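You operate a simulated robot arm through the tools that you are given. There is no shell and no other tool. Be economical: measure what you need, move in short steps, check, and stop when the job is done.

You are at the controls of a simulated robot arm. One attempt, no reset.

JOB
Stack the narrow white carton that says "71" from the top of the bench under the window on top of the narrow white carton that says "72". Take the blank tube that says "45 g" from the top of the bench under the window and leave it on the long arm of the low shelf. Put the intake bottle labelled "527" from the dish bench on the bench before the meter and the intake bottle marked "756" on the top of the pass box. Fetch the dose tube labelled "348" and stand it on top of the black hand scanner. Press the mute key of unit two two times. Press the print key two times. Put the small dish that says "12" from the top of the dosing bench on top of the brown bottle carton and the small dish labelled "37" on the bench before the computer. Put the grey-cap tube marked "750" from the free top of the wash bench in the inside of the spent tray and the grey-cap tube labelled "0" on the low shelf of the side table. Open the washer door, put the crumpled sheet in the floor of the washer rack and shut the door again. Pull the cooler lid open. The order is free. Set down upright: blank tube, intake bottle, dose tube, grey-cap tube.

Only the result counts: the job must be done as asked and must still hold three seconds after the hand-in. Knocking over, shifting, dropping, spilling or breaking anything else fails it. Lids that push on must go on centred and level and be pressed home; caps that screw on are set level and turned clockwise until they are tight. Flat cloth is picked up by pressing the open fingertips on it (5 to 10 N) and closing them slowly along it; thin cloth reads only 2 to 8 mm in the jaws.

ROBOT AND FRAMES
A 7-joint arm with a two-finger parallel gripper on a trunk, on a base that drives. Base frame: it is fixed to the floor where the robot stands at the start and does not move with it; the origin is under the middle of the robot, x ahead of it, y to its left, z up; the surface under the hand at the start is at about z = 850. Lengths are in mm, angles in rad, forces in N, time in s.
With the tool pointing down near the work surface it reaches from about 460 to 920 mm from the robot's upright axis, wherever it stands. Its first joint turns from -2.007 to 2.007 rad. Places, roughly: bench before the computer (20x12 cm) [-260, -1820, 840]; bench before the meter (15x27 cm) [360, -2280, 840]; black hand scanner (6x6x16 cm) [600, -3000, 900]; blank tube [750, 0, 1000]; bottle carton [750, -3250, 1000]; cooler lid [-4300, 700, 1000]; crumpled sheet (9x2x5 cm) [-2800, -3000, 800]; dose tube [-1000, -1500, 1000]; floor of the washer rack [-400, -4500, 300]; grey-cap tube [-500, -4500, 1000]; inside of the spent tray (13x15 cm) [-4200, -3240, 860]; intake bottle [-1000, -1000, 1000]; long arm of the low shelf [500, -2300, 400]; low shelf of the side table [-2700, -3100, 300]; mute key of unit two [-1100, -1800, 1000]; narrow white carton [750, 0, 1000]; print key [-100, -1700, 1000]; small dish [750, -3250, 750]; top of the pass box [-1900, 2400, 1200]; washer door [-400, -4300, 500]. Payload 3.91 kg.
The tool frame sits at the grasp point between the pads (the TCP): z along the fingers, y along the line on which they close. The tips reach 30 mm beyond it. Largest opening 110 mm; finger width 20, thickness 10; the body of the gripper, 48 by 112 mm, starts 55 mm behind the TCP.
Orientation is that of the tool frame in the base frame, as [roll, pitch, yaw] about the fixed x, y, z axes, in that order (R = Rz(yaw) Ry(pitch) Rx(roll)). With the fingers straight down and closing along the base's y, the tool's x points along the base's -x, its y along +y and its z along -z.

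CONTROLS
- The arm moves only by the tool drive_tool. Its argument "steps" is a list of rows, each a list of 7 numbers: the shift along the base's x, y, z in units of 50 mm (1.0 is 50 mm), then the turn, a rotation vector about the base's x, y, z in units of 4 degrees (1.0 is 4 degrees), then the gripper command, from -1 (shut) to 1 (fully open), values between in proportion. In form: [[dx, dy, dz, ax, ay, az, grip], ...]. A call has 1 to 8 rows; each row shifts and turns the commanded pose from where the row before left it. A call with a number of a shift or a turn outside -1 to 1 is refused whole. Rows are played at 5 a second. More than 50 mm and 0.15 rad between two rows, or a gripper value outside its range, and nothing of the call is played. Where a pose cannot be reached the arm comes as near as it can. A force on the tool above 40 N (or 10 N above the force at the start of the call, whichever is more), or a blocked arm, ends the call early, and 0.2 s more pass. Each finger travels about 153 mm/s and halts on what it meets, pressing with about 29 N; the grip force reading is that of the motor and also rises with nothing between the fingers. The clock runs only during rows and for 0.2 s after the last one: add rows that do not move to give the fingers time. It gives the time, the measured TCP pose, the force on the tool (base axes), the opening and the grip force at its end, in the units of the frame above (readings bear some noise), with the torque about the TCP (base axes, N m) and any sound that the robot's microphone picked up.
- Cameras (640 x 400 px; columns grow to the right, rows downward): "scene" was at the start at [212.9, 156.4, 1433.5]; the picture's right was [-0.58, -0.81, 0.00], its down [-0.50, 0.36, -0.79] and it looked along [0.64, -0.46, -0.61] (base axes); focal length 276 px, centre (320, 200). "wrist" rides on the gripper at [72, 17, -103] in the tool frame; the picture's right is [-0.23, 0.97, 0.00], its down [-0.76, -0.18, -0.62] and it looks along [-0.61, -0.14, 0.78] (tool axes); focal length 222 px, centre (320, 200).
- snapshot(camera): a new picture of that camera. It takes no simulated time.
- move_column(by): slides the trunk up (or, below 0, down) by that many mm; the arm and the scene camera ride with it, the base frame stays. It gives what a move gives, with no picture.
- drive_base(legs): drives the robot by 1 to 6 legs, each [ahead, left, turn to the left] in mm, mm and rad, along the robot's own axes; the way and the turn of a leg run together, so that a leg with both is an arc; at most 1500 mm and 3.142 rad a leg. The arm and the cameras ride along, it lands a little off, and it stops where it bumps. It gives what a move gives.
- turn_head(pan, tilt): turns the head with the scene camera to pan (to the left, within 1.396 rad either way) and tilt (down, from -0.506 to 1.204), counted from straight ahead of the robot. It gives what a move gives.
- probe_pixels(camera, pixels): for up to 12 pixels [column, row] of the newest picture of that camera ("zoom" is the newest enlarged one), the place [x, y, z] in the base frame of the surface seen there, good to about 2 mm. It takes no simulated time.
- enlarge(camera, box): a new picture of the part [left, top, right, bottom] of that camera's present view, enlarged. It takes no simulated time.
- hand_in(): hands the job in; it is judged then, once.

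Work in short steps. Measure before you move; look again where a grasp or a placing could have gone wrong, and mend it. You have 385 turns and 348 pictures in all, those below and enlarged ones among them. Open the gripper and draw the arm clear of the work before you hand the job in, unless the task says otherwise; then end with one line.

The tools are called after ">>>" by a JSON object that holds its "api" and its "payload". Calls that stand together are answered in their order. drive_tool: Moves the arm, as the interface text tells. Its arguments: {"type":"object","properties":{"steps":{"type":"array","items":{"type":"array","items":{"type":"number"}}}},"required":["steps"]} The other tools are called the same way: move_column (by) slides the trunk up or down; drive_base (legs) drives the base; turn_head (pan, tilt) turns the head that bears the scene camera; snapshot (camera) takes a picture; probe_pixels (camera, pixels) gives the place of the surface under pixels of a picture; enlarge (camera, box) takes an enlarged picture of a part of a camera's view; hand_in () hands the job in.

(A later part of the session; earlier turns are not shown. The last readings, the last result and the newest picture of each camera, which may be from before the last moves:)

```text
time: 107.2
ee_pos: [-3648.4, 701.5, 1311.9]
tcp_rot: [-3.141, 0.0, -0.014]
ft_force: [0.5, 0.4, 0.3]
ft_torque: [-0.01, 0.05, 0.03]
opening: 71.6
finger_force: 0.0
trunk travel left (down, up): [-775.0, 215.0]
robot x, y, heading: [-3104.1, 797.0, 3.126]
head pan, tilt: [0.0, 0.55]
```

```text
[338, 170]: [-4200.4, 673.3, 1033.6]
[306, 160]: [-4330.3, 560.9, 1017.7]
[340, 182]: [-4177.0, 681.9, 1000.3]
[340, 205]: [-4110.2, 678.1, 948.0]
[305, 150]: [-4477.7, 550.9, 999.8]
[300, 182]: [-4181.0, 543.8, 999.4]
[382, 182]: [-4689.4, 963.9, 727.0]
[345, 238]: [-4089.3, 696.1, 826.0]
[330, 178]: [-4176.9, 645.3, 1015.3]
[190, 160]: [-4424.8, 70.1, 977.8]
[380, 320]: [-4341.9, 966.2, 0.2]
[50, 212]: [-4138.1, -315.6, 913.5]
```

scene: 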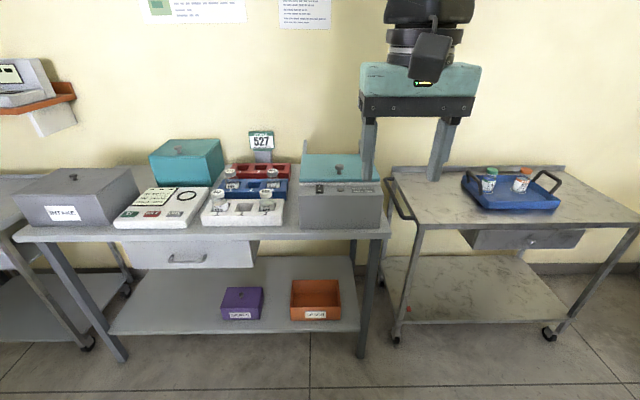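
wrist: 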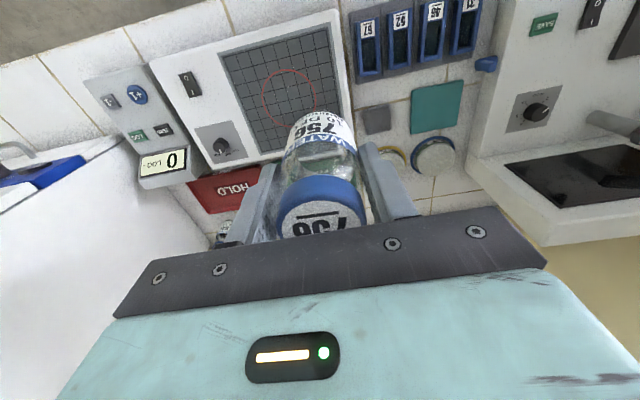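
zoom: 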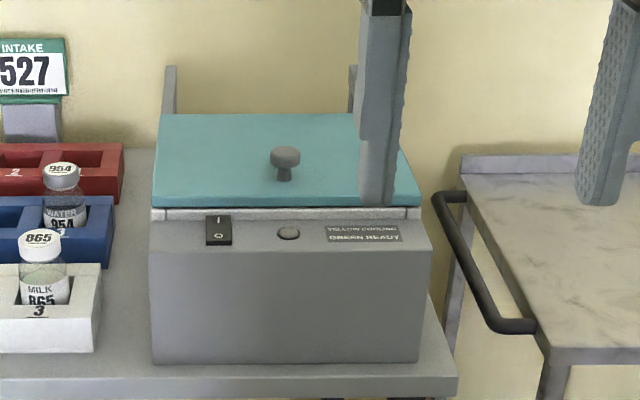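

Knob on the lid at zoom (286,160); upright posts at the rear corners suggest a rear hinge. Probing details on the zoom.

>>> {"api": "probe_pixels", "payload": {"camera": "zoom", "pixels": [[286, 155], [273, 158], [299, 158], [285, 175], [285, 195], [170, 120], [170, 70], [345, 118], [158, 200], [352, 68], [230, 190], [348, 200]]}}

```text
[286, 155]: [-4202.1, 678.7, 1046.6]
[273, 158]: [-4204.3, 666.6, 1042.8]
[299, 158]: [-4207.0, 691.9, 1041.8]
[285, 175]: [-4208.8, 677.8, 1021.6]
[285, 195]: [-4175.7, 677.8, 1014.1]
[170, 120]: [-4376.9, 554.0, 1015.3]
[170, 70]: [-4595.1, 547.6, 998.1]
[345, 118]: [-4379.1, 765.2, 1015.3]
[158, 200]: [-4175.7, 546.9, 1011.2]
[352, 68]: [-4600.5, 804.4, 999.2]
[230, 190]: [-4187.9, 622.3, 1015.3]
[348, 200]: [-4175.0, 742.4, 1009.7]
```

The rails run horizontally behind the box at z≈998 to x≈-4600, so the lid slides back along -x. I'll drive forward 490 mm and approach the knob at (-4207,678,1040).

>>> {"api": "drive_base", "payload": {"legs": [[490, 0, 0.013]]}}

>>> {"api": "snapshot", "payload": {"camera": "wrist"}}

```text
time: 110.1
ee_pos: [-4139.6, 700.3, 1312.0]
tcp_rot: [-3.141, 0.0, -0.004]
ft_force: [-0.1, -0.7, 0.6]
ft_torque: [0.01, 0.05, 0.02]
opening: 71.6
finger_force: 0.0
trunk travel left (down, up): [-775.0, 215.0]
robot x, y, heading: [-3599.9, 806.4, 3.145]
head pan, tilt: [0.0, 0.55]
```

```text
318 pictures are left
```

wrist: 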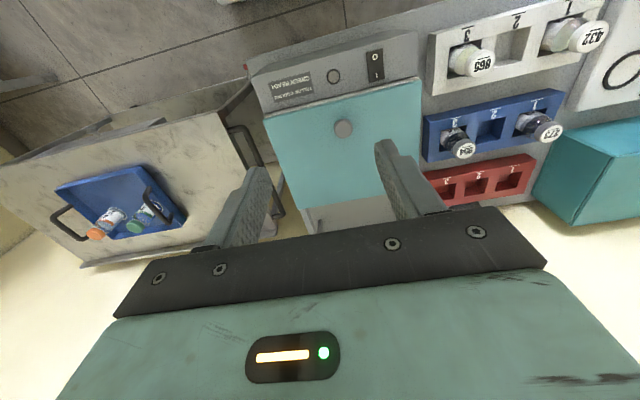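

Knob at wrist (343,127). Probing it.

>>> {"api": "probe_pixels", "payload": {"camera": "wrist", "pixels": [[343, 127], [334, 128], [352, 127], [300, 160], [310, 220], [280, 210]]}}

```text
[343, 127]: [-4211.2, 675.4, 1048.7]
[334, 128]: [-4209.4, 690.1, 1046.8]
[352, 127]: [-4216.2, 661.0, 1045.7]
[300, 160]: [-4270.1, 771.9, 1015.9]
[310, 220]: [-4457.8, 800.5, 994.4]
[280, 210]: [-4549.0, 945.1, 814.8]
```

Move over the knob and lower to z=1050.

>>> {"api": "drive_tool", "payload": {"steps": [[-0.7, -0.25, -0.6, 0, 0, 0, 0], [-0.7, -0.25, -0.6, 0, 0, 0, 0], [0, 0, -0.95, 0, 0, 0, 0], [0, 0, -0.95, 0, 0, 0, 0], [0, 0, -0.95, 0, 0, 0, 0], [0, 0, -0.8, 0, 0, 0, 0], [0, 0, -0.35, 0, 0, 0, 0], [0, 0, 0, 0, 0, 0, 0]]}}

>>> {"api": "snapshot", "payload": {"camera": "wrist"}}

```text
time: 111.9
ee_pos: [-4211.7, 673.3, 1049.1]
tcp_rot: [3.141, -0.001, -0.004]
ft_force: [-0.2, -0.1, -0.6]
ft_torque: [0.01, 0.01, -0.02]
opening: 55.1
finger_force: 0.0
trunk travel left (down, up): [-775.0, 215.0]
robot x, y, heading: [-3595.8, 802.9, 3.138]
head pan, tilt: [0.0, 0.55]
```

```text
317 pictures are left
```

wrist: 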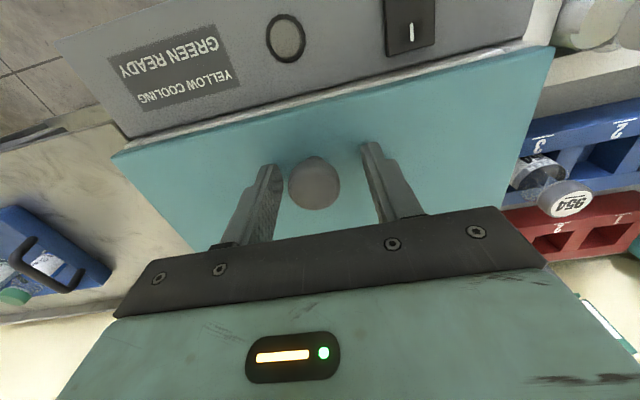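

Knob lies between the fingers. Close and try sliding 20 mm backwards.

>>> {"api": "drive_tool", "payload": {"steps": [[0, 0, 0, 0, 0, 0, -1], [0, 0, 0, 0, 0, 0, -1], [-0.2, 0, 0, 0, 0, 0, -1], [-0.2, 0, 0, 0, 0, 0, -1], [0, 0, 0, 0, 0, 0, -1]]}}

>>> {"api": "snapshot", "payload": {"camera": "wrist"}}

```text
time: 113.1
ee_pos: [-4233.1, 678.5, 1049.8]
tcp_rot: [-3.139, -0.005, -0.005]
ft_force: [0.7, 31.5, -14.8]
ft_torque: [0.3, 0.07, -0.09]
opening: 31.5
finger_force: 45.8
trunk travel left (down, up): [-775.0, 215.0]
robot x, y, heading: [-3597.2, 805.5, 3.138]
head pan, tilt: [0.0, 0.55]
```

```text
316 pictures are left
```

wrist: 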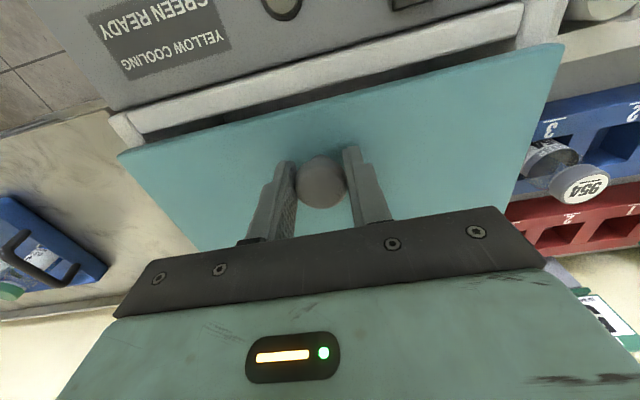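

The lid slides back (gap opened). Side force 31 N, so I shift the command 4 mm in +y and keep sliding.

>>> {"api": "drive_tool", "payload": {"steps": [[0, 0.08, 0.04, 0, 0, 0, -1], [-0.5, 0, 0, 0, 0, 0, -1], [-0.5, 0, 0, 0, 0, 0, -1], [-0.5, 0, 0, 0, 0, 0, -1], [-0.5, 0, 0, 0, 0, 0, -1], [-0.5, 0, 0, 0, 0, 0, -1]]}}

```text
time: 114.5
ee_pos: [-4355.2, 677.2, 1052.1]
tcp_rot: [-3.141, -0.001, -0.003]
ft_force: [-0.1, -6.0, -32.5]
ft_torque: [-0.14, 0.32, -0.1]
opening: 31.1
finger_force: 45.3
trunk travel left (down, up): [-775.0, 215.0]
robot x, y, heading: [-3600.0, 801.0, 3.14]
head pan, tilt: [0.0, 0.55]
```

Fz is -32, so I lower the command 3 mm and continue to the stop.

>>> {"api": "drive_tool", "payload": {"steps": [[0, 0, -0.05, 0, 0, 0, -1], [-0.3, 0, 0, 0, 0, 0, -1], [-0.3, 0, 0, 0, 0, 0, -1], [-0.3, 0, 0, 0, 0, 0, -1], [-0.3, 0, 0, 0, 0, 0, -1], [0, 0, 0, 0, 0, 0, -1]]}}

>>> {"api": "snapshot", "payload": {"camera": "wrist"}}

```text
time: 115.9
ee_pos: [-4414.7, 678.7, 1052.3]
tcp_rot: [3.142, 0.002, -0.003]
ft_force: [-1.6, -18.7, -7.1]
ft_torque: [-0.32, -0.35, 0.2]
opening: 31.4
finger_force: 44.4
trunk travel left (down, up): [-775.0, 215.0]
robot x, y, heading: [-3601.3, 803.5, 3.139]
head pan, tilt: [0.0, 0.55]
```

```text
315 pictures are left
```

wrist: 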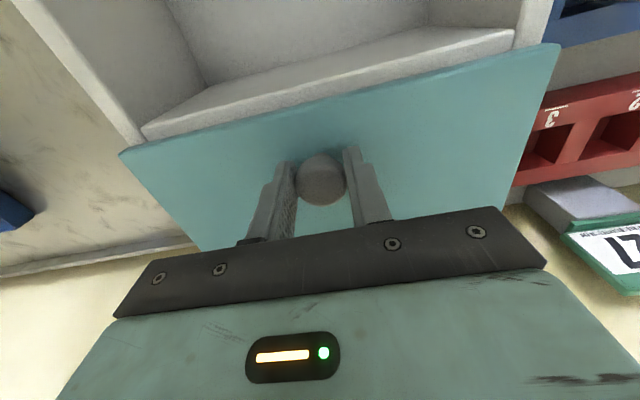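

Lid is nearly fully back (interior visible). I push a little further to feel for the stop.

>>> {"api": "drive_tool", "payload": {"steps": [[-0.15, 0, 0, 0, 0, 0, -1], [-0.15, 0, 0, 0, 0, 0, -1], [-0.15, 0, 0, 0, 0, 0, -1], [0, 0, 0, 0, 0, 0, -1]]}}

```text
time: 116.4
ee_pos: [-4418.7, 677.9, 1051.6]
tcp_rot: [-3.14, -0.016, 0.0]
ft_force: [8.9, 0.3, 12.5]
ft_torque: [0.15, -1.31, 0.1]
opening: 31.5
finger_force: 45.2
trunk travel left (down, up): [-775.0, 215.0]
robot x, y, heading: [-3596.8, 804.3, 3.141]
head pan, tilt: [0.0, 0.55]
stopped in row 2: the force on the tool passed its limit at 42 N (the readings are from after the stop); the commanded pose is now the measured one
```

The stop is reached. Release and rise.

>>> {"api": "drive_tool", "payload": {"steps": [[0, 0, 0, 0, 0, 0, 0.0], [0, 0, 0, 0, 0, 0, 0.0], [0, 0, 0.6, 0, 0, 0, 0.0], [0, 0, 1, 0, 0, 0, 0.0], [0, 0, 1, 0, 0, 0, 0.0], [0.6, 0, 0.75, 0, 0, 0, 0.0], [0.8, 0, 0.5, 0, 0, 0, 0], [0.9, 0, 0.3, 0, 0, 0, 0]]}}

>>> {"api": "snapshot", "payload": {"camera": "scene"}}

```text
time: 118.2
ee_pos: [-4306.3, 676.4, 1258.9]
tcp_rot: [-3.138, -0.014, -0.001]
ft_force: [-0.1, 0.3, 0.6]
ft_torque: [0.01, -0.06, 0.01]
opening: 55.1
finger_force: 0.0
trunk travel left (down, up): [-775.0, 215.0]
robot x, y, heading: [-3600.1, 806.5, 3.137]
head pan, tilt: [0.0, 0.55]
```

```text
314 pictures are left
```

scene: 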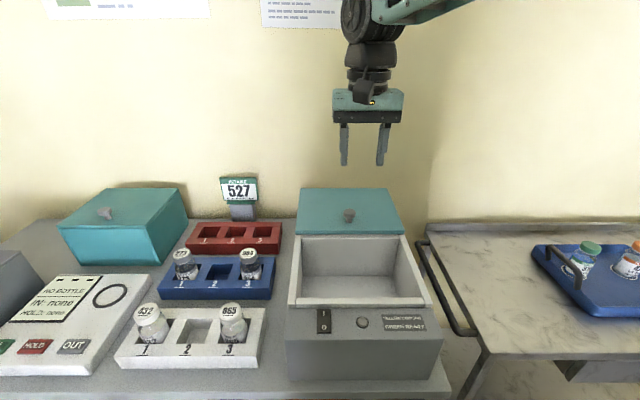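

The cooler lid is open. I tuck the arm back and drive back to the dish bench for bottle 527.

>>> {"api": "drive_tool", "payload": {"steps": [[0.7, 0.5, 0.1, 0, 0, 0, 0.2], [0.7, 0.5, 0.1, 0, 0, 0, 0.2], [0.7, 0.5, 0.1, 0, 0, 0, 0.2], [0.7, 0.5, 0.1, 0, 0, 0, 0.2], [0.7, 0.5, 0, 0, 0, 0, 0.2]]}}

>>> {"api": "drive_base", "payload": {"legs": [[-350, 0, 0], [0, 770, 0], [-1400, 0, 0.004], [-1200, 0, 0], [0, 0, 1.562]]}}

```text
time: 119.4
ee_pos: [-4130.3, 802.3, 1277.6]
tcp_rot: [-3.137, -0.017, 0.0]
ft_force: [-1.5, -1.0, 0.1]
ft_torque: [0.03, -0.05, -0.04]
opening: 65.9
finger_force: 0.1
trunk travel left (down, up): [-775.0, 215.0]
robot x, y, heading: [-3596.0, 800.1, 3.14]
head pan, tilt: [0.0, 0.55]
```

```text
time: 141.4
ee_pos: [-678.1, -529.8, 1277.1]
tcp_rot: [-3.14, -0.014, 1.543]
ft_force: [0.1, 0.6, 0.3]
ft_torque: [0.0, -0.02, 0.01]
opening: 66.0
finger_force: 0.0
trunk travel left (down, up): [-775.0, 215.0]
robot x, y, heading: [-663.9, 4.0, -1.602]
head pan, tilt: [0.0, 0.55]
```

At (-664,4). Sidestep to x≈-955 and forward 110.

>>> {"api": "drive_base", "payload": {"legs": [[0, -290, 0.031], [110, 0, 0]]}}

>>> {"api": "drive_tool", "payload": {"steps": [[0, -0.81, -0.35, 0, 0, 0, 0.2], [0, -0.81, -0.35, 0, 0, 0, 0.2], [0, -0.81, -0.35, 0, 0, 0, 0.2], [0, -0.81, -0.35, 0, 0, 0, 0.2], [0, -0.81, -0.35, 0, 0, 0, 0.2], [0, -0.81, -0.35, 0, 0, 0, 0.2], [0, -0.81, -0.35, 0, 0, 0, 0.2]]}}

>>> {"api": "snapshot", "payload": {"camera": "wrist"}}

```text
time: 144.2
ee_pos: [-957.8, -636.4, 1277.2]
tcp_rot: [-3.139, -0.013, 1.571]
ft_force: [0.3, -0.3, 0.5]
ft_torque: [-0.02, -0.01, 0.04]
opening: 66.0
finger_force: 0.0
trunk travel left (down, up): [-775.0, 215.0]
robot x, y, heading: [-960.6, -105.2, -1.579]
head pan, tilt: [0.0, 0.55]
```

```text
time: 145.8
ee_pos: [-957.2, -920.1, 1156.2]
tcp_rot: [-3.14, -0.014, 1.567]
ft_force: [0.1, -0.3, 0.2]
ft_torque: [-0.03, 0.01, -0.02]
opening: 65.9
finger_force: 0.0
trunk travel left (down, up): [-775.0, 215.0]
robot x, y, heading: [-964.6, -101.3, -1.573]
head pan, tilt: [0.0, 0.55]
```

```text
313 pictures are left
```

wrist: 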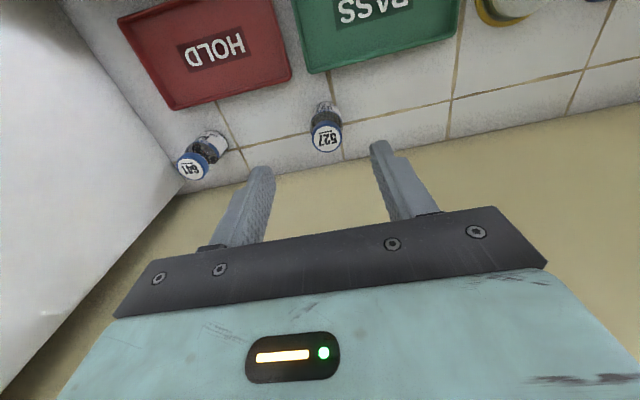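

Cap 527 at (326,138). Probing.

>>> {"api": "probe_pixels", "payload": {"camera": "wrist", "pixels": [[327, 138], [313, 139], [341, 136], [327, 126], [327, 150]]}}

```text
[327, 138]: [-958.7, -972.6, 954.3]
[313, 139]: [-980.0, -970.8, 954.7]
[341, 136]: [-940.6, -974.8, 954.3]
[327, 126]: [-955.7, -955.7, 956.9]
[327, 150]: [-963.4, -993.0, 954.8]
```

Centre (-960,-973). Descend to 925 and close.

>>> {"api": "drive_tool", "payload": {"steps": [[-0.06, -0.53, -0.6, 0, 0, 0, 0.2], [0, -0.53, -0.6, 0, 0, 0, 0.2], [0, 0, -0.9, 0, 0, 0, 0.2], [0, 0, -0.9, 0, 0, 0, 0.2], [0, 0, -0.9, 0, 0, 0, 0.2], [0, 0, -0.72, 0, 0, 0, 0.2], [0, 0, 0, 0, 0, 0, -1], [0, 0, 0, 0, 0, 0, -1]]}}

>>> {"api": "drive_tool", "payload": {"steps": [[0, 0, 0.7, 0, 0, 0, -1], [0, 0, 0.9, 0, 0, 0, -1], [0, 0.4, 0.9, 0, 0, 0, -1], [0, 0.5, 0.85, 0, 0, 0, -1], [0, 0.5, 0.85, 0, 0, 0, -1], [0, 0.5, 0.85, 0, 0, 0, -1], [0, 0.5, 0.85, 0, 0, 0, -1], [0, 0.9, 0.4, 0, 0, 0, -1]]}}

>>> {"api": "drive_tool", "payload": {"steps": [[0, 0.95, 0.2, 0, 0, 0, -1], [0, 0.95, 0.2, 0, 0, 0, -1], [0, 0.95, 0.2, 0, 0, 0, -1], [0, 0.95, 0, 0, 0, 0, -1], [0, 0.95, 0, 0, 0, 0, -1], [0, 0.3, 0, 0, 0, 0, -1]]}}

```text
time: 147.6
ee_pos: [-961.4, -972.5, 923.2]
tcp_rot: [-3.14, -0.015, 1.569]
ft_force: [0.1, -0.6, 0.3]
ft_torque: [0.0, 0.01, -0.02]
opening: 50.8
finger_force: 28.5
trunk travel left (down, up): [-775.0, 215.0]
robot x, y, heading: [-960.3, -103.0, -1.577]
head pan, tilt: [0.0, 0.55]
```

```text
time: 149.4
ee_pos: [-960.4, -808.1, 1237.3]
tcp_rot: [-3.139, -0.015, 1.57]
ft_force: [-0.2, -0.3, -0.9]
ft_torque: [0.03, 0.01, 0.03]
opening: 51.0
finger_force: 29.5
trunk travel left (down, up): [-775.0, 215.0]
robot x, y, heading: [-958.9, -98.8, -1.579]
head pan, tilt: [0.0, 0.55]
```

```text
time: 150.8
ee_pos: [-960.2, -555.4, 1267.6]
tcp_rot: [-3.138, -0.013, 1.57]
ft_force: [-0.1, -0.5, -0.8]
ft_torque: [0.02, -0.02, -0.04]
opening: 51.1
finger_force: 28.8
trunk travel left (down, up): [-775.0, 215.0]
robot x, y, heading: [-959.8, -101.6, -1.57]
head pan, tilt: [0.0, 0.55]
```

Bottle held. Back off, turn west, drive to x≈-3450 and turn south to look.

>>> {"api": "drive_base", "payload": {"legs": [[-120, 0, 0], [0, 0, -1.57], [1300, 0, 0], [1250, 0, 0], [0, 0, 1.57]]}}

>>> {"api": "turn_head", "payload": {"pan": 0.0, "tilt": 0.4}}

>>> {"api": "snapshot", "payload": {"camera": "scene"}}

```text
time: 171.8
ee_pos: [-3508.1, -438.2, 1267.2]
tcp_rot: [-3.139, -0.013, 1.598]
ft_force: [-0.5, -0.2, -1.2]
ft_torque: [-0.02, 0.0, 0.02]
opening: 51.0
finger_force: 29.0
trunk travel left (down, up): [-775.0, 215.0]
robot x, y, heading: [-3520.3, 13.9, -1.547]
head pan, tilt: [0.0, 0.55]
```

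```text
time: 172.5
ee_pos: [-3507.0, -436.8, 1268.4]
tcp_rot: [-3.141, -0.014, 1.598]
ft_force: [-0.2, 0.6, -1.6]
ft_torque: [0.02, -0.01, 0.03]
opening: 50.9
finger_force: 29.5
trunk travel left (down, up): [-775.0, 215.0]
robot x, y, heading: [-3518.6, 13.2, -1.548]
head pan, tilt: [0.0, 0.4]
```

```text
312 pictures are left
```

scene: 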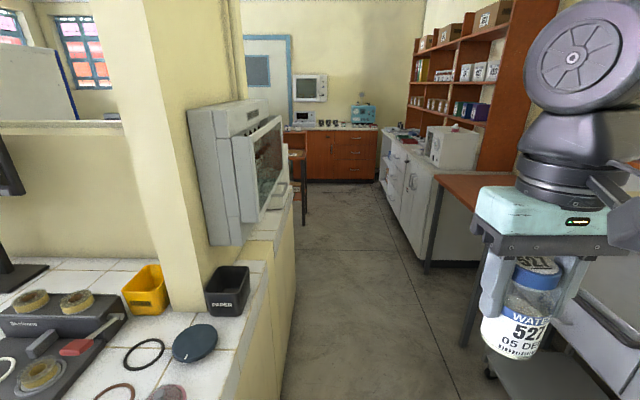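

Corridor south is visible. Probing its edges.

>>> {"api": "probe_pixels", "payload": {"camera": "scene", "pixels": [[287, 280], [293, 200], [305, 215], [425, 265], [465, 330], [380, 180], [300, 180], [350, 300], [445, 175], [235, 320], [340, 140], [400, 130]]}}

```text
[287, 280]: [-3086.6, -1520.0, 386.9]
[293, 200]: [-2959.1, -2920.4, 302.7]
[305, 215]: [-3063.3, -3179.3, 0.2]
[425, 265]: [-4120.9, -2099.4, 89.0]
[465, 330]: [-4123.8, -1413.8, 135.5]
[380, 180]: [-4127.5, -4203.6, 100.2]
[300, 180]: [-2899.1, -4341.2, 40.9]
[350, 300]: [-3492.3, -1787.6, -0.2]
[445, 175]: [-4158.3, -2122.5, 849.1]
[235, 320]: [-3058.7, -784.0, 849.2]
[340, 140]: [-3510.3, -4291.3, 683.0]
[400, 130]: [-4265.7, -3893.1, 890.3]
```

Corridor spans x -4120..-3060. Drive south to y≈-2300 and look left (east).

>>> {"api": "drive_base", "payload": {"legs": [[0, -80, -0.023], [1300, 0, 0], [1000, 0, 0]]}}

>>> {"api": "turn_head", "payload": {"pan": 0.9, "tilt": 0.4}}

>>> {"api": "snapshot", "payload": {"camera": "scene"}}

```text
time: 184.4
ee_pos: [-3524.7, -2721.6, 1269.3]
tcp_rot: [-3.139, -0.013, 1.617]
ft_force: [-0.1, 0.4, -0.5]
ft_torque: [-0.04, -0.01, 0.02]
opening: 51.0
finger_force: 28.8
trunk travel left (down, up): [-775.0, 215.0]
robot x, y, heading: [-3544.7, -2269.7, -1.525]
head pan, tilt: [0.0, 0.4]
```

```text
time: 185.6
ee_pos: [-3524.6, -2721.5, 1266.7]
tcp_rot: [-3.139, -0.013, 1.615]
ft_force: [0.6, -0.4, -0.6]
ft_torque: [0.04, -0.01, -0.01]
opening: 50.8
finger_force: 28.8
trunk travel left (down, up): [-775.0, 215.0]
robot x, y, heading: [-3548.0, -2268.7, -1.529]
head pan, tilt: [0.901, 0.4]
```

```text
311 pictures are left
```

scene: 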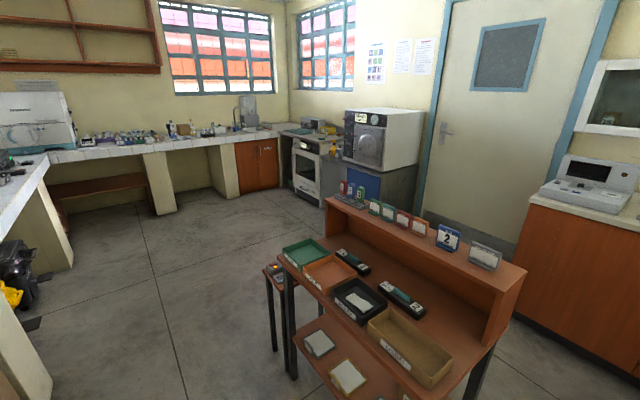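

The south room: side table with trays in front, benches along the far walls with a low shelf underneath at (110,187). Probing key places.

>>> {"api": "probe_pixels", "payload": {"camera": "scene", "pixels": [[280, 262], [490, 290], [330, 205], [100, 187], [160, 160], [30, 175], [50, 380], [230, 150], [300, 165], [385, 150], [270, 275], [35, 280]]}}

>>> {"api": "enlarge", "payload": {"camera": "scene", "box": [0, 90, 320, 290]}}

```text
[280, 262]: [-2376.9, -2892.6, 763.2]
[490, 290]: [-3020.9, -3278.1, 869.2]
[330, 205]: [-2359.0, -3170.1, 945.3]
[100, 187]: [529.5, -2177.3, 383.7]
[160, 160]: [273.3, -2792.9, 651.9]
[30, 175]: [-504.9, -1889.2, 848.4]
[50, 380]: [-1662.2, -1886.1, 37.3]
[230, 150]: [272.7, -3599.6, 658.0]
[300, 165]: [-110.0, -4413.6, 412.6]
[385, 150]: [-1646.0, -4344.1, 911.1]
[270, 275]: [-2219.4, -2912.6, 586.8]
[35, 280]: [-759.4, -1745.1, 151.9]
```

```text
2.00 times, centred on (160, 190) of scene
```

zoom: 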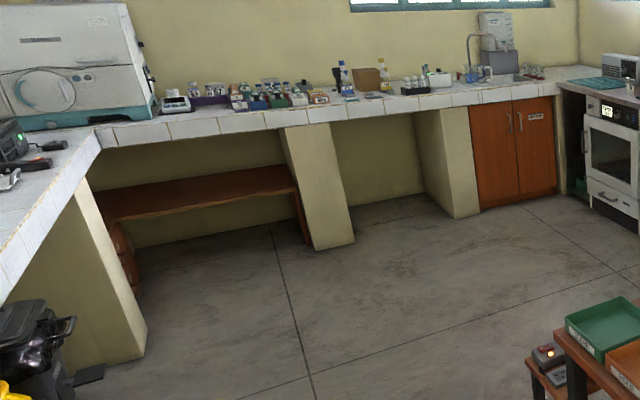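

East bench front at x≈273, low shelf at z≈384. I'll drive east to x≈-420, y≈-2300 in front of the meter.

>>> {"api": "drive_base", "payload": {"legs": [[0, 0, 1.527], [1500, 0, 0], [1500, 0, 0]]}}

>>> {"api": "turn_head", "payload": {"pan": -0.2, "tilt": 0.5}}

>>> {"api": "snapshot", "payload": {"camera": "scene"}}

```text
time: 203.7
ee_pos: [-116.3, -2248.1, 1268.6]
tcp_rot: [-3.14, -0.014, -3.138]
ft_force: [0.6, -0.2, -1.8]
ft_torque: [-0.02, 0.0, 0.01]
opening: 50.6
finger_force: 29.1
trunk travel left (down, up): [-775.0, 215.0]
robot x, y, heading: [-565.3, -2251.6, 0.001]
head pan, tilt: [0.901, 0.4]
```

```text
time: 205.1
ee_pos: [-117.2, -2248.6, 1267.5]
tcp_rot: [-3.141, -0.014, -3.136]
ft_force: [0.3, -0.9, -0.9]
ft_torque: [-0.01, 0.0, -0.04]
opening: 51.0
finger_force: 29.3
trunk travel left (down, up): [-775.0, 215.0]
robot x, y, heading: [-569.3, -2247.8, 0.004]
head pan, tilt: [-0.201, 0.499]
```

```text
309 pictures are left
```

scene: 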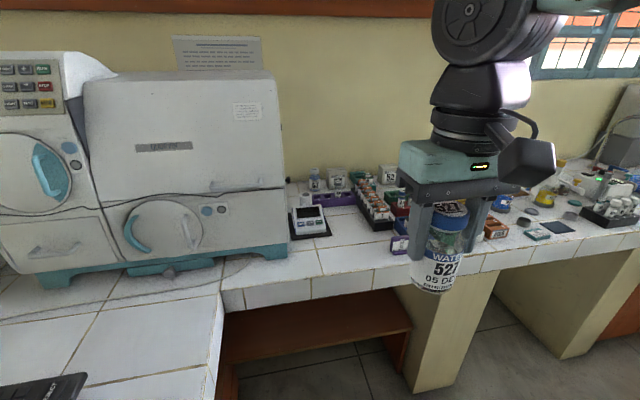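

The meter is at (312,220). Probing it and the bench in front of it.

>>> {"api": "probe_pixels", "payload": {"camera": "scene", "pixels": [[312, 215], [312, 236], [292, 237], [332, 232], [345, 260], [320, 272], [360, 258], [400, 243], [230, 290], [310, 340], [375, 215], [400, 310]]}}

>>> {"api": "enlarge", "payload": {"camera": "scene", "box": [270, 150, 430, 290]}}

```text
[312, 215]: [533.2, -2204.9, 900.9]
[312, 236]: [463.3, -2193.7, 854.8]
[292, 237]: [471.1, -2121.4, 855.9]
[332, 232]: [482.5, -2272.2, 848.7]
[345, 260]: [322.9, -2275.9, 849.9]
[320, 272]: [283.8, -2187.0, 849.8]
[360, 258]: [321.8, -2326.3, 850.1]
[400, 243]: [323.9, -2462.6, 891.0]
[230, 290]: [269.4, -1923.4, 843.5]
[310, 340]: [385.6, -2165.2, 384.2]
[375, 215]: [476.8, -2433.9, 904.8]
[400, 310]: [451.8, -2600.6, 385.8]
```

```text
2.86 times, centred on (350, 220) of scene
```

zoom: 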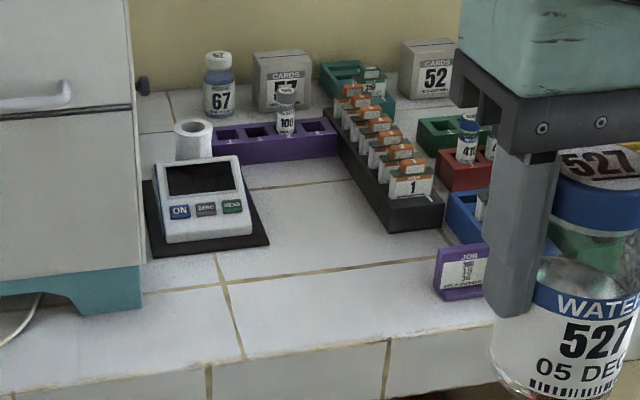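

Region in front of the meter (x 290–440, y -2410…-2150, z 850) is free. Drive forward 200 and place the bottle at (365,-2270).

>>> {"api": "drive_base", "payload": {"legs": [[200, 0, 0]]}}

>>> {"api": "drive_tool", "payload": {"steps": [[0.7, 0, -0.6, 0, 0, 0, -1], [0.7, 0, -0.6, 0, 0, 0, -1], [0.7, 0, -0.6, 0, 0, 0, -1], [0.7, -0.1, -0.6, 0, 0, 0, -1], [0.7, -0.1, -0.6, 0, 0, 0, -1], [0.7, -0.1, -0.6, 0, 0, 0, -1], [0.7, -0.1, -0.6, 0, 0, 0, -1], [0.6, -0.1, -0.6, 0, 0, 0, -1]]}}

>>> {"api": "snapshot", "payload": {"camera": "scene"}}

```text
time: 206.7
ee_pos: [87.9, -2248.6, 1267.4]
tcp_rot: [-3.14, -0.013, -3.138]
ft_force: [-1.0, 0.0, -1.1]
ft_torque: [-0.02, -0.01, -0.01]
opening: 50.9
finger_force: 29.7
trunk travel left (down, up): [-775.0, 215.0]
robot x, y, heading: [-365.1, -2246.6, 0.001]
head pan, tilt: [-0.201, 0.499]
```

```text
time: 208.5
ee_pos: [360.9, -2273.8, 1027.5]
tcp_rot: [-3.139, -0.012, -3.137]
ft_force: [-1.1, -0.4, -0.8]
ft_torque: [-0.04, -0.04, 0.0]
opening: 51.1
finger_force: 28.6
trunk travel left (down, up): [-775.0, 215.0]
robot x, y, heading: [-363.7, -2245.1, 0.001]
head pan, tilt: [-0.201, 0.499]
```

```text
307 pictures are left
```

scene: 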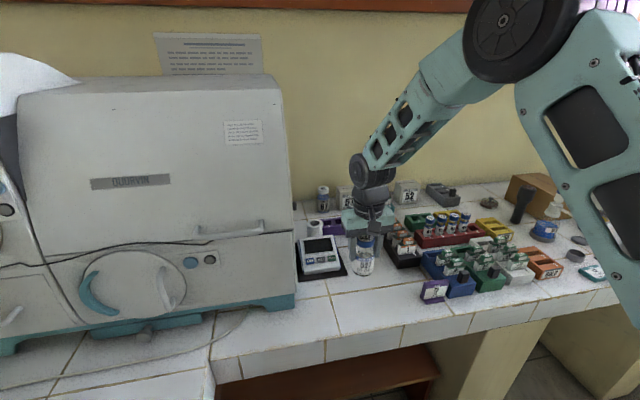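

Lower to about 926 and feel.

>>> {"api": "drive_tool", "payload": {"steps": [[0, 0, -0.8, 0, 0.18, 0, -1], [0, 0, -0.8, 0, 0, 0, -1], [0, 0, -0.3, 0, 0, 0, -1], [0, 0, -0.08, 0, 0, 0, -1], [0, 0, -0.06, 0, 0, 0, -1], [0, 0, 0, 0, 0, 0, -1]]}}

```text
time: 209.9
ee_pos: [362.7, -2273.7, 926.2]
tcp_rot: [-3.14, -0.028, -3.136]
ft_force: [0.3, 0.8, -0.9]
ft_torque: [0.04, -0.03, -0.01]
opening: 50.9
finger_force: 29.0
trunk travel left (down, up): [-775.0, 215.0]
robot x, y, heading: [-365.2, -2248.7, 0.0]
head pan, tilt: [-0.201, 0.499]
```

My tilt correction went the wrong way; I reverse it and lower the last few mm.

>>> {"api": "drive_tool", "payload": {"steps": [[0, 0, 0, 0, -0.4, 0, -1], [0, 0, -0.04, 0, 0, 0, -1], [0, 0, -0.04, 0, 0, 0, -1], [0, 0, 0, 0, 0, 0, -1]]}}

```text
time: 210.9
ee_pos: [362.1, -2272.8, 924.0]
tcp_rot: [-3.139, 0.003, -3.137]
ft_force: [-0.6, -0.9, 12.4]
ft_torque: [-0.02, 0.33, 0.0]
opening: 51.2
finger_force: 29.2
trunk travel left (down, up): [-775.0, 215.0]
robot x, y, heading: [-364.1, -2251.2, 0.0]
head pan, tilt: [-0.201, 0.499]
```

Contact at 12 N; ease 1 mm, release and rise.

>>> {"api": "drive_tool", "payload": {"steps": [[0, 0, 0.02, 0, 0.2, 0, -1], [0, 0, 0, 0, 0, 0, 0.3], [0, 0, 0, 0, 0, 0, 0.3], [0, 0, 0.8, 0, 0, 0, 0.3], [0, 0, 0.95, 0, 0, 0, 0.3], [-0.4, 0, 0.9, 0, 0, 0, 0.3], [-0.7, 0, 0.7, 0, 0, 0, 0.3], [-0.7, 0, 0.7, 0, 0, 0, 0.3]]}}

>>> {"api": "snapshot", "payload": {"camera": "scene"}}

```text
time: 212.7
ee_pos: [273.5, -2275.3, 1127.4]
tcp_rot: [-3.137, -0.015, -3.135]
ft_force: [0.4, 0.5, 0.0]
ft_torque: [-0.03, -0.02, -0.02]
opening: 71.6
finger_force: 0.0
trunk travel left (down, up): [-775.0, 215.0]
robot x, y, heading: [-365.8, -2247.1, -0.0]
head pan, tilt: [-0.201, 0.499]
```

```text
306 pictures are left
```

scene: 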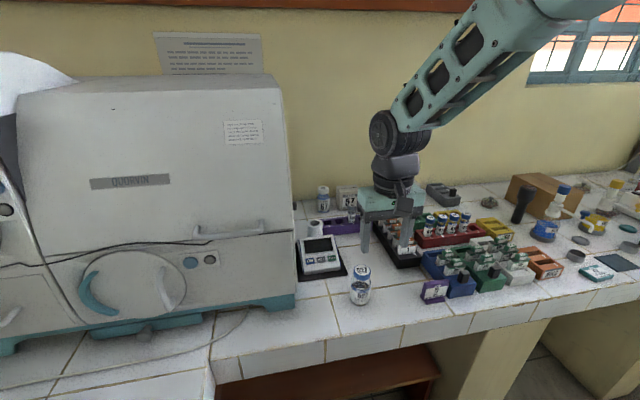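

527 is placed before the meter. I'll tuck the arm and drive south to view the dosing bench (scanner, dishes, carton).

>>> {"api": "drive_tool", "payload": {"steps": [[-0.7, 0, 0.7, 0, -0.2, 0, 0.3], [-0.7, 0, 0.7, 0, 0, 0, 0.3], [-0.8, 0, 0.3, 0, 0, 0, 0.3], [-0.9, 0, 0, 0, 0, 0, 0.3]]}}

>>> {"api": "drive_base", "payload": {"legs": [[0, -800, 0]]}}

>>> {"api": "turn_head", "payload": {"pan": -0.15, "tilt": 0.6}}

>>> {"api": "snapshot", "payload": {"camera": "scene"}}

```text
time: 213.7
ee_pos: [117.0, -2274.6, 1208.8]
tcp_rot: [-3.141, 0.0, -3.139]
ft_force: [0.1, 0.4, -0.2]
ft_torque: [-0.03, 0.06, -0.01]
opening: 71.3
finger_force: 0.0
trunk travel left (down, up): [-775.0, 215.0]
robot x, y, heading: [-363.3, -2251.6, -0.002]
head pan, tilt: [-0.201, 0.499]
```

```text
time: 218.0
ee_pos: [115.7, -3087.1, 1209.7]
tcp_rot: [-3.139, 0.002, 3.139]
ft_force: [0.3, -0.2, -0.1]
ft_torque: [-0.02, -0.01, -0.02]
opening: 71.5
finger_force: 0.2
trunk travel left (down, up): [-775.0, 215.0]
robot x, y, heading: [-361.1, -3057.9, -0.006]
head pan, tilt: [-0.201, 0.499]
```

```text
time: 218.7
ee_pos: [116.6, -3087.1, 1209.6]
tcp_rot: [3.141, 0.003, 3.14]
ft_force: [0.0, -0.1, 0.1]
ft_torque: [-0.04, -0.03, 0.01]
opening: 71.3
finger_force: 0.1
trunk travel left (down, up): [-775.0, 215.0]
robot x, y, heading: [-364.3, -3060.6, -0.007]
head pan, tilt: [-0.15, 0.6]
```

```text
305 pictures are left
```

scene: 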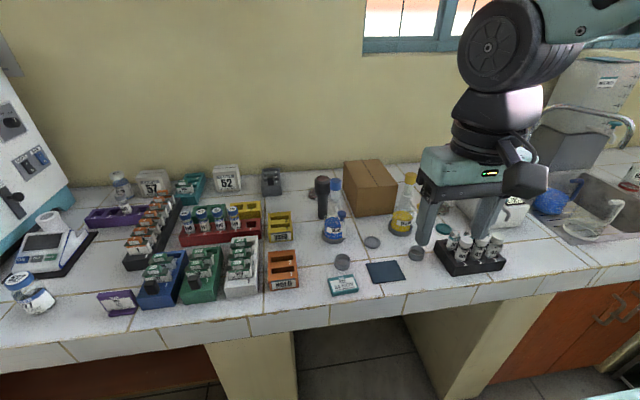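

Good overview. Enlarging the area with scanner, carton and dishes.

>>> {"api": "enlarge", "payload": {"camera": "scene", "box": [290, 150, 450, 300]}}

>>> {"api": "probe_pixels", "payload": {"camera": "scene", "pixels": [[322, 180], [321, 215], [370, 170], [345, 190], [392, 190], [342, 262], [372, 242], [417, 252], [443, 229], [352, 162], [388, 162], [342, 285]]}}

```text
2.67 times, centred on (370, 225) of scene
```

zoom: 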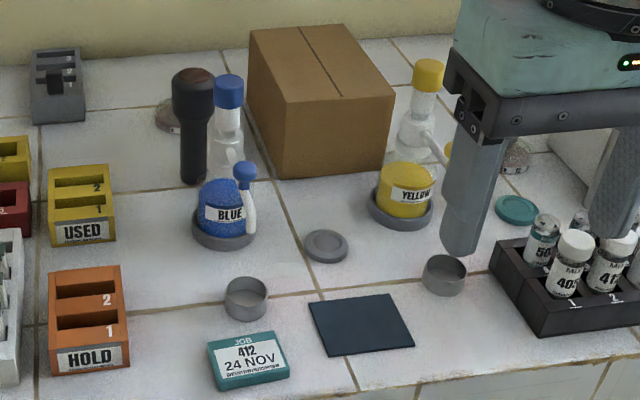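

```text
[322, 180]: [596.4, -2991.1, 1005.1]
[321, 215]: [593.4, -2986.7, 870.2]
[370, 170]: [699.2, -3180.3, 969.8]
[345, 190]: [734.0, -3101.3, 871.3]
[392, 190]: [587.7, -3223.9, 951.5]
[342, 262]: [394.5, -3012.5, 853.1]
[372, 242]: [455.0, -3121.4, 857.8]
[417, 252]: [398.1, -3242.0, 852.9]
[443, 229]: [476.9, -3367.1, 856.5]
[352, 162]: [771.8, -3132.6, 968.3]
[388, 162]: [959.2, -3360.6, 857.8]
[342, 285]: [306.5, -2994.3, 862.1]
```

Grey cups at (342,262), (417,252) and a shallow one at (372,242). I need their labels: bring the wrist camera above them.

>>> {"api": "drive_tool", "payload": {"steps": [[0.8, -0.1, -0.2, 0, 0, 0, 0.3], [0.8, -0.1, -0.2, 0, 0, 0, 0.3], [0.8, -0.1, -0.2, 0, 0, 0, 0.3], [0.8, -0.1, -0.2, 0, 0, 0, 0.3]]}}

>>> {"api": "snapshot", "payload": {"camera": "wrist"}}

```text
time: 219.7
ee_pos: [278.5, -3108.2, 1169.3]
tcp_rot: [-3.14, 0.002, 3.14]
ft_force: [0.0, 0.0, 0.6]
ft_torque: [-0.02, -0.04, 0.0]
opening: 71.4
finger_force: 0.0
trunk travel left (down, up): [-775.0, 215.0]
robot x, y, heading: [-364.7, -3064.6, -0.003]
head pan, tilt: [-0.15, 0.6]
```

```text
303 pictures are left
```

wrist: 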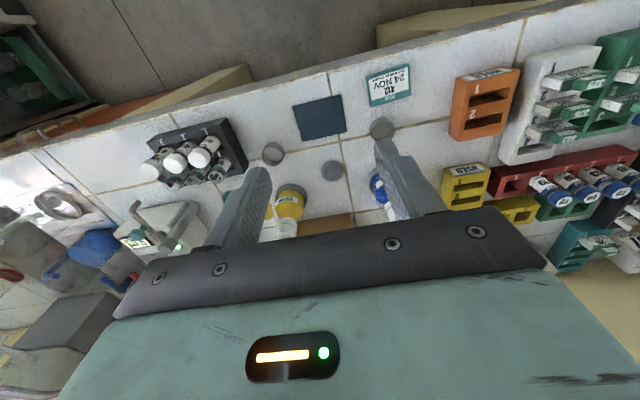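

Enlarging the cups in the wrist view.

>>> {"api": "enlarge", "payload": {"camera": "wrist", "box": [240, 90, 420, 200]}}

>>> {"api": "enlarge", "payload": {"camera": "scene", "box": [325, 230, 445, 280]}}

```text
3.56 times, centred on (330, 145) of wrist
```

zoom: 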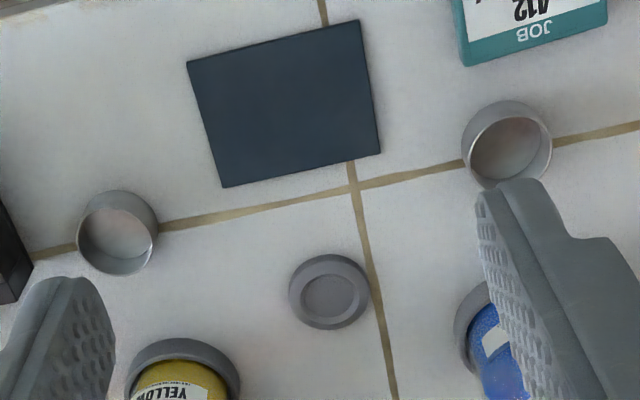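

```text
5.33 times, centred on (385, 255) of scene
```

zoom: 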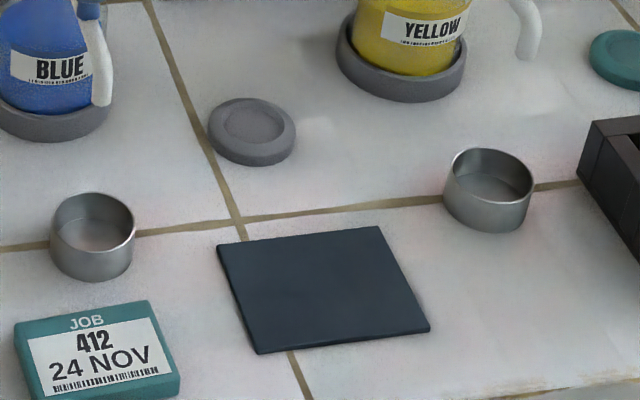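

No labels face the robot; they may face the wall. I'll move the base forward 200 and turn the gripper half round so that the wrist camera looks back from the wall side.

>>> {"api": "drive_base", "payload": {"legs": [[200, 0, 0]]}}

>>> {"api": "drive_tool", "payload": {"steps": [[0.4, 0, 0, 0, 0, 1, 0.3], [0.4, 0, 0, 0, 0, 1, 0.3], [0.4, 0, 0, 0, 0, 1, 0.3], [0.4, 0, 0, 0, 0, 1, 0.3], [0.4, 0, 0, 0, 0, 1, 0.3], [0.4, 0, 0, 0, 0, 1, 0.3], [0.4, 0, 0, 0, 0, 1, 0.3], [0.4, 0, 0, 0, 0, 1, 0.3]]}}

>>> {"api": "drive_tool", "payload": {"steps": [[0, 0, 0, 0, 0, 1, 0.3], [0, 0, 0, 0, 0, 1, 0.3], [0, 0, 0, 0, 0, 1, 0.3], [0, 0, 0, 0, 0, 1, 0.3], [0, 0, 0, 0, 0, 1, 0.3], [0, 0, 0, 0, 0, 1, 0.3], [0, 0, 0, 0, 0, 1, 0.3], [0, 0, 0, 0, 0, 1, 0.3]]}}

>>> {"api": "drive_tool", "payload": {"steps": [[0, 0, 0, 0, 0, 1, 0.3], [0, 0, 0, 0, 0, 1, 0.3], [0, 0, 0, 0, 0, 1, 0.3], [0, 0, 0, 0, 0, 1, 0.3], [0, 0, 0, 0, 0, 1, 0.3], [0, 0, 0, 0, 0, 1, 0.3], [0, 0, 0, 0, 0, 1, 0.3], [0, 0, 0, 0, 0, 0.5, 0.3]]}}

>>> {"api": "snapshot", "payload": {"camera": "wrist"}}

```text
time: 221.3
ee_pos: [477.7, -3108.1, 1170.0]
tcp_rot: [-3.138, 0.002, 3.141]
ft_force: [0.1, -0.1, 1.1]
ft_torque: [0.04, -0.01, 0.01]
opening: 71.3
finger_force: 0.0
trunk travel left (down, up): [-775.0, 215.0]
robot x, y, heading: [-168.2, -3064.2, -0.003]
head pan, tilt: [-0.15, 0.6]
```

```text
time: 223.1
ee_pos: [637.7, -3107.4, 1168.8]
tcp_rot: [-3.14, 0.001, -2.584]
ft_force: [0.5, 0.6, 0.8]
ft_torque: [0.02, 0.0, -0.02]
opening: 71.5
finger_force: 0.0
trunk travel left (down, up): [-775.0, 215.0]
robot x, y, heading: [-163.9, -3059.6, -0.005]
head pan, tilt: [-0.15, 0.6]
```

```text
time: 224.9
ee_pos: [637.1, -3108.5, 1169.1]
tcp_rot: [-3.142, 0.002, -2.025]
ft_force: [-0.4, 0.8, 0.4]
ft_torque: [-0.02, -0.01, 0.0]
opening: 71.5
finger_force: 0.0
trunk travel left (down, up): [-775.0, 215.0]
robot x, y, heading: [-161.5, -3062.7, 0.002]
head pan, tilt: [-0.15, 0.6]
```

```text
time: 226.7
ee_pos: [638.1, -3108.2, 1171.5]
tcp_rot: [-3.141, 0.002, -1.501]
ft_force: [-1.0, -0.2, 0.5]
ft_torque: [0.01, -0.04, 0.0]
opening: 71.5
finger_force: 0.1
trunk travel left (down, up): [-775.0, 215.0]
robot x, y, heading: [-163.6, -3058.3, -0.004]
head pan, tilt: [-0.15, 0.6]
```

```text
300 pictures are left
```

wrist: 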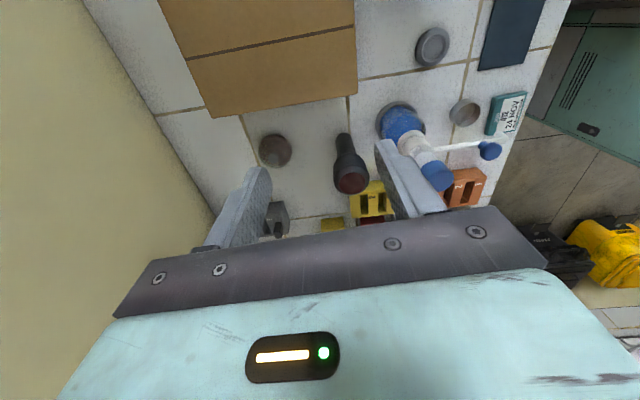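

Now looking toward +y. Enlarging the cup (465,113) and the grey object at (273,150).

>>> {"api": "enlarge", "payload": {"camera": "wrist", "box": [400, 10, 560, 150]}}

>>> {"api": "enlarge", "payload": {"camera": "wrist", "box": [240, 110, 400, 230]}}

>>> {"api": "probe_pixels", "payload": {"camera": "wrist", "pixels": [[350, 180], [340, 180], [360, 180], [350, 172], [350, 188], [273, 150], [465, 113]]}}

>>> {"api": "drive_tool", "payload": {"steps": [[0, 0, 0, 0, 0, 1, 0.3], [0, 0, 0, 0, 0, 1, 0.3], [0, 0, 0, 0, 0, 1, 0.3], [0, 0, 0, 0, 0, 1, 0.3], [0, 0, 0, 0, 0, 1, 0.3], [0, 0, 0, 0, 0, 1, 0.3], [0, 0, 0, 0, 0, 1, 0.3], [0, 0, 0, 0, 0, 1, 0.3]]}}

>>> {"api": "drive_tool", "payload": {"steps": [[0, 0, 0, 0, 0, 1, 0.3], [0, 0, 0, 0, 0, 1, 0.3], [0, 0, 0, 0, 0, 1, 0.3], [0, 0, 0, 0, 0, 1, 0.3], [0, 0, 0, 0, 0, 1, 0.3], [0, 0, 0, 0, 0, 1, 0.3], [0, 0, 0, 0, 0, 1, 0.3], [0, 0, 0, 0, 0, 1, 0.3]]}}

>>> {"api": "snapshot", "payload": {"camera": "wrist"}}

```text
2.86 times, centred on (480, 80) of wrist
```

zoom: 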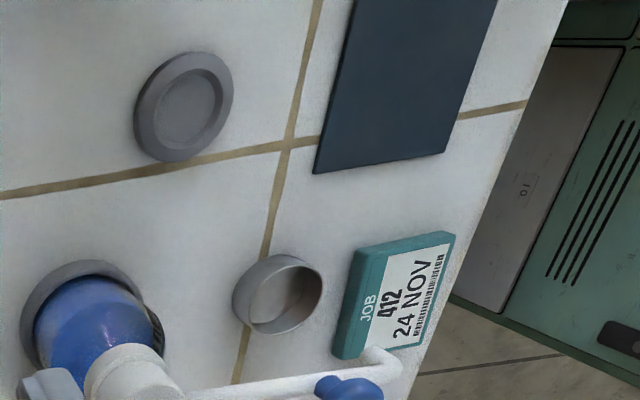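

```text
3.33 times, centred on (320, 170) of wrist
```

zoom: 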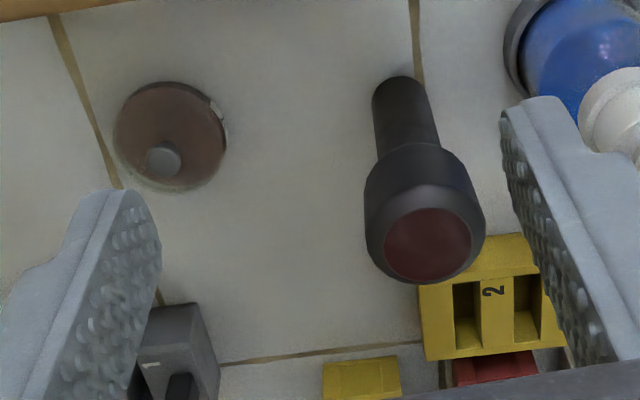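

```text
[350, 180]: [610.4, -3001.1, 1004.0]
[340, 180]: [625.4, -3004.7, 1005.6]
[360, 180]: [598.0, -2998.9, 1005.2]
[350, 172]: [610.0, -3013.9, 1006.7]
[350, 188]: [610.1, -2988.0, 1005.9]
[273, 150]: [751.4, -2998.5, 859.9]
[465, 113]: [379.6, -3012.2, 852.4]
```

```text
time: 228.5
ee_pos: [638.1, -3109.4, 1170.0]
tcp_rot: [-3.141, 0.001, -0.943]
ft_force: [0.5, -0.1, -0.6]
ft_torque: [0.01, 0.02, 0.01]
opening: 71.6
finger_force: 0.0
trunk travel left (down, up): [-775.0, 215.0]
robot x, y, heading: [-168.4, -3062.5, 0.001]
head pan, tilt: [-0.15, 0.6]
```

```text
time: 230.3
ee_pos: [637.6, -3108.6, 1171.3]
tcp_rot: [-3.14, 0.001, -0.384]
ft_force: [0.4, 0.7, 0.8]
ft_torque: [0.01, 0.01, 0.0]
opening: 71.3
finger_force: 0.1
trunk travel left (down, up): [-775.0, 215.0]
robot x, y, heading: [-164.7, -3060.5, -0.005]
head pan, tilt: [-0.15, 0.6]
```

```text
297 pictures are left
```

wrist: 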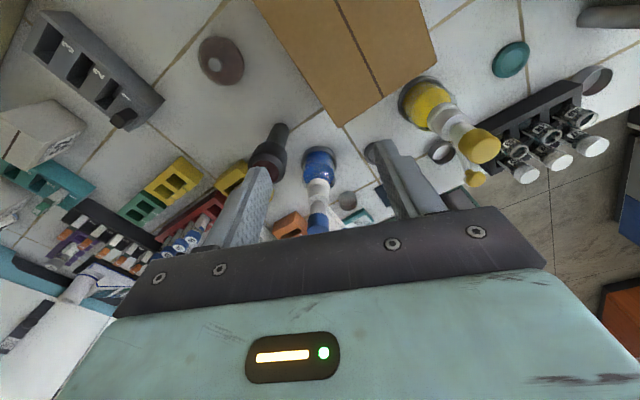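

Now looking from the wall side. Enlarging both cups at (440,150) and (347,200).

>>> {"api": "enlarge", "payload": {"camera": "wrist", "box": [320, 130, 480, 230]}}

>>> {"api": "enlarge", "payload": {"camera": "wrist", "box": [460, 40, 640, 200]}}

```text
4.00 times, centred on (400, 180) of wrist
```

zoom: 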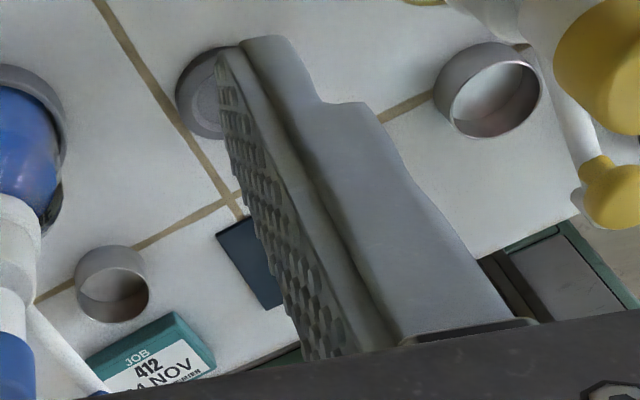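

```text
2.50 times, centred on (550, 120) of wrist
```

zoom: 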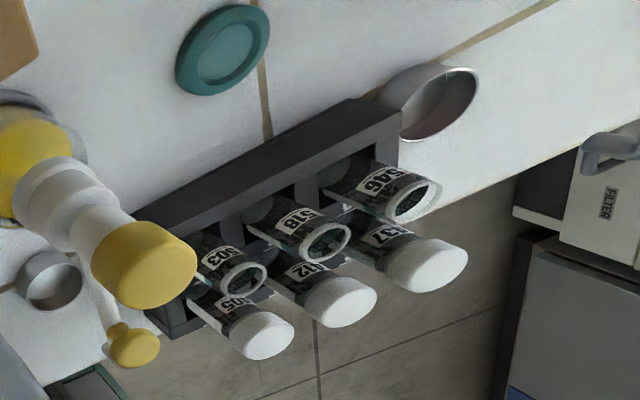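

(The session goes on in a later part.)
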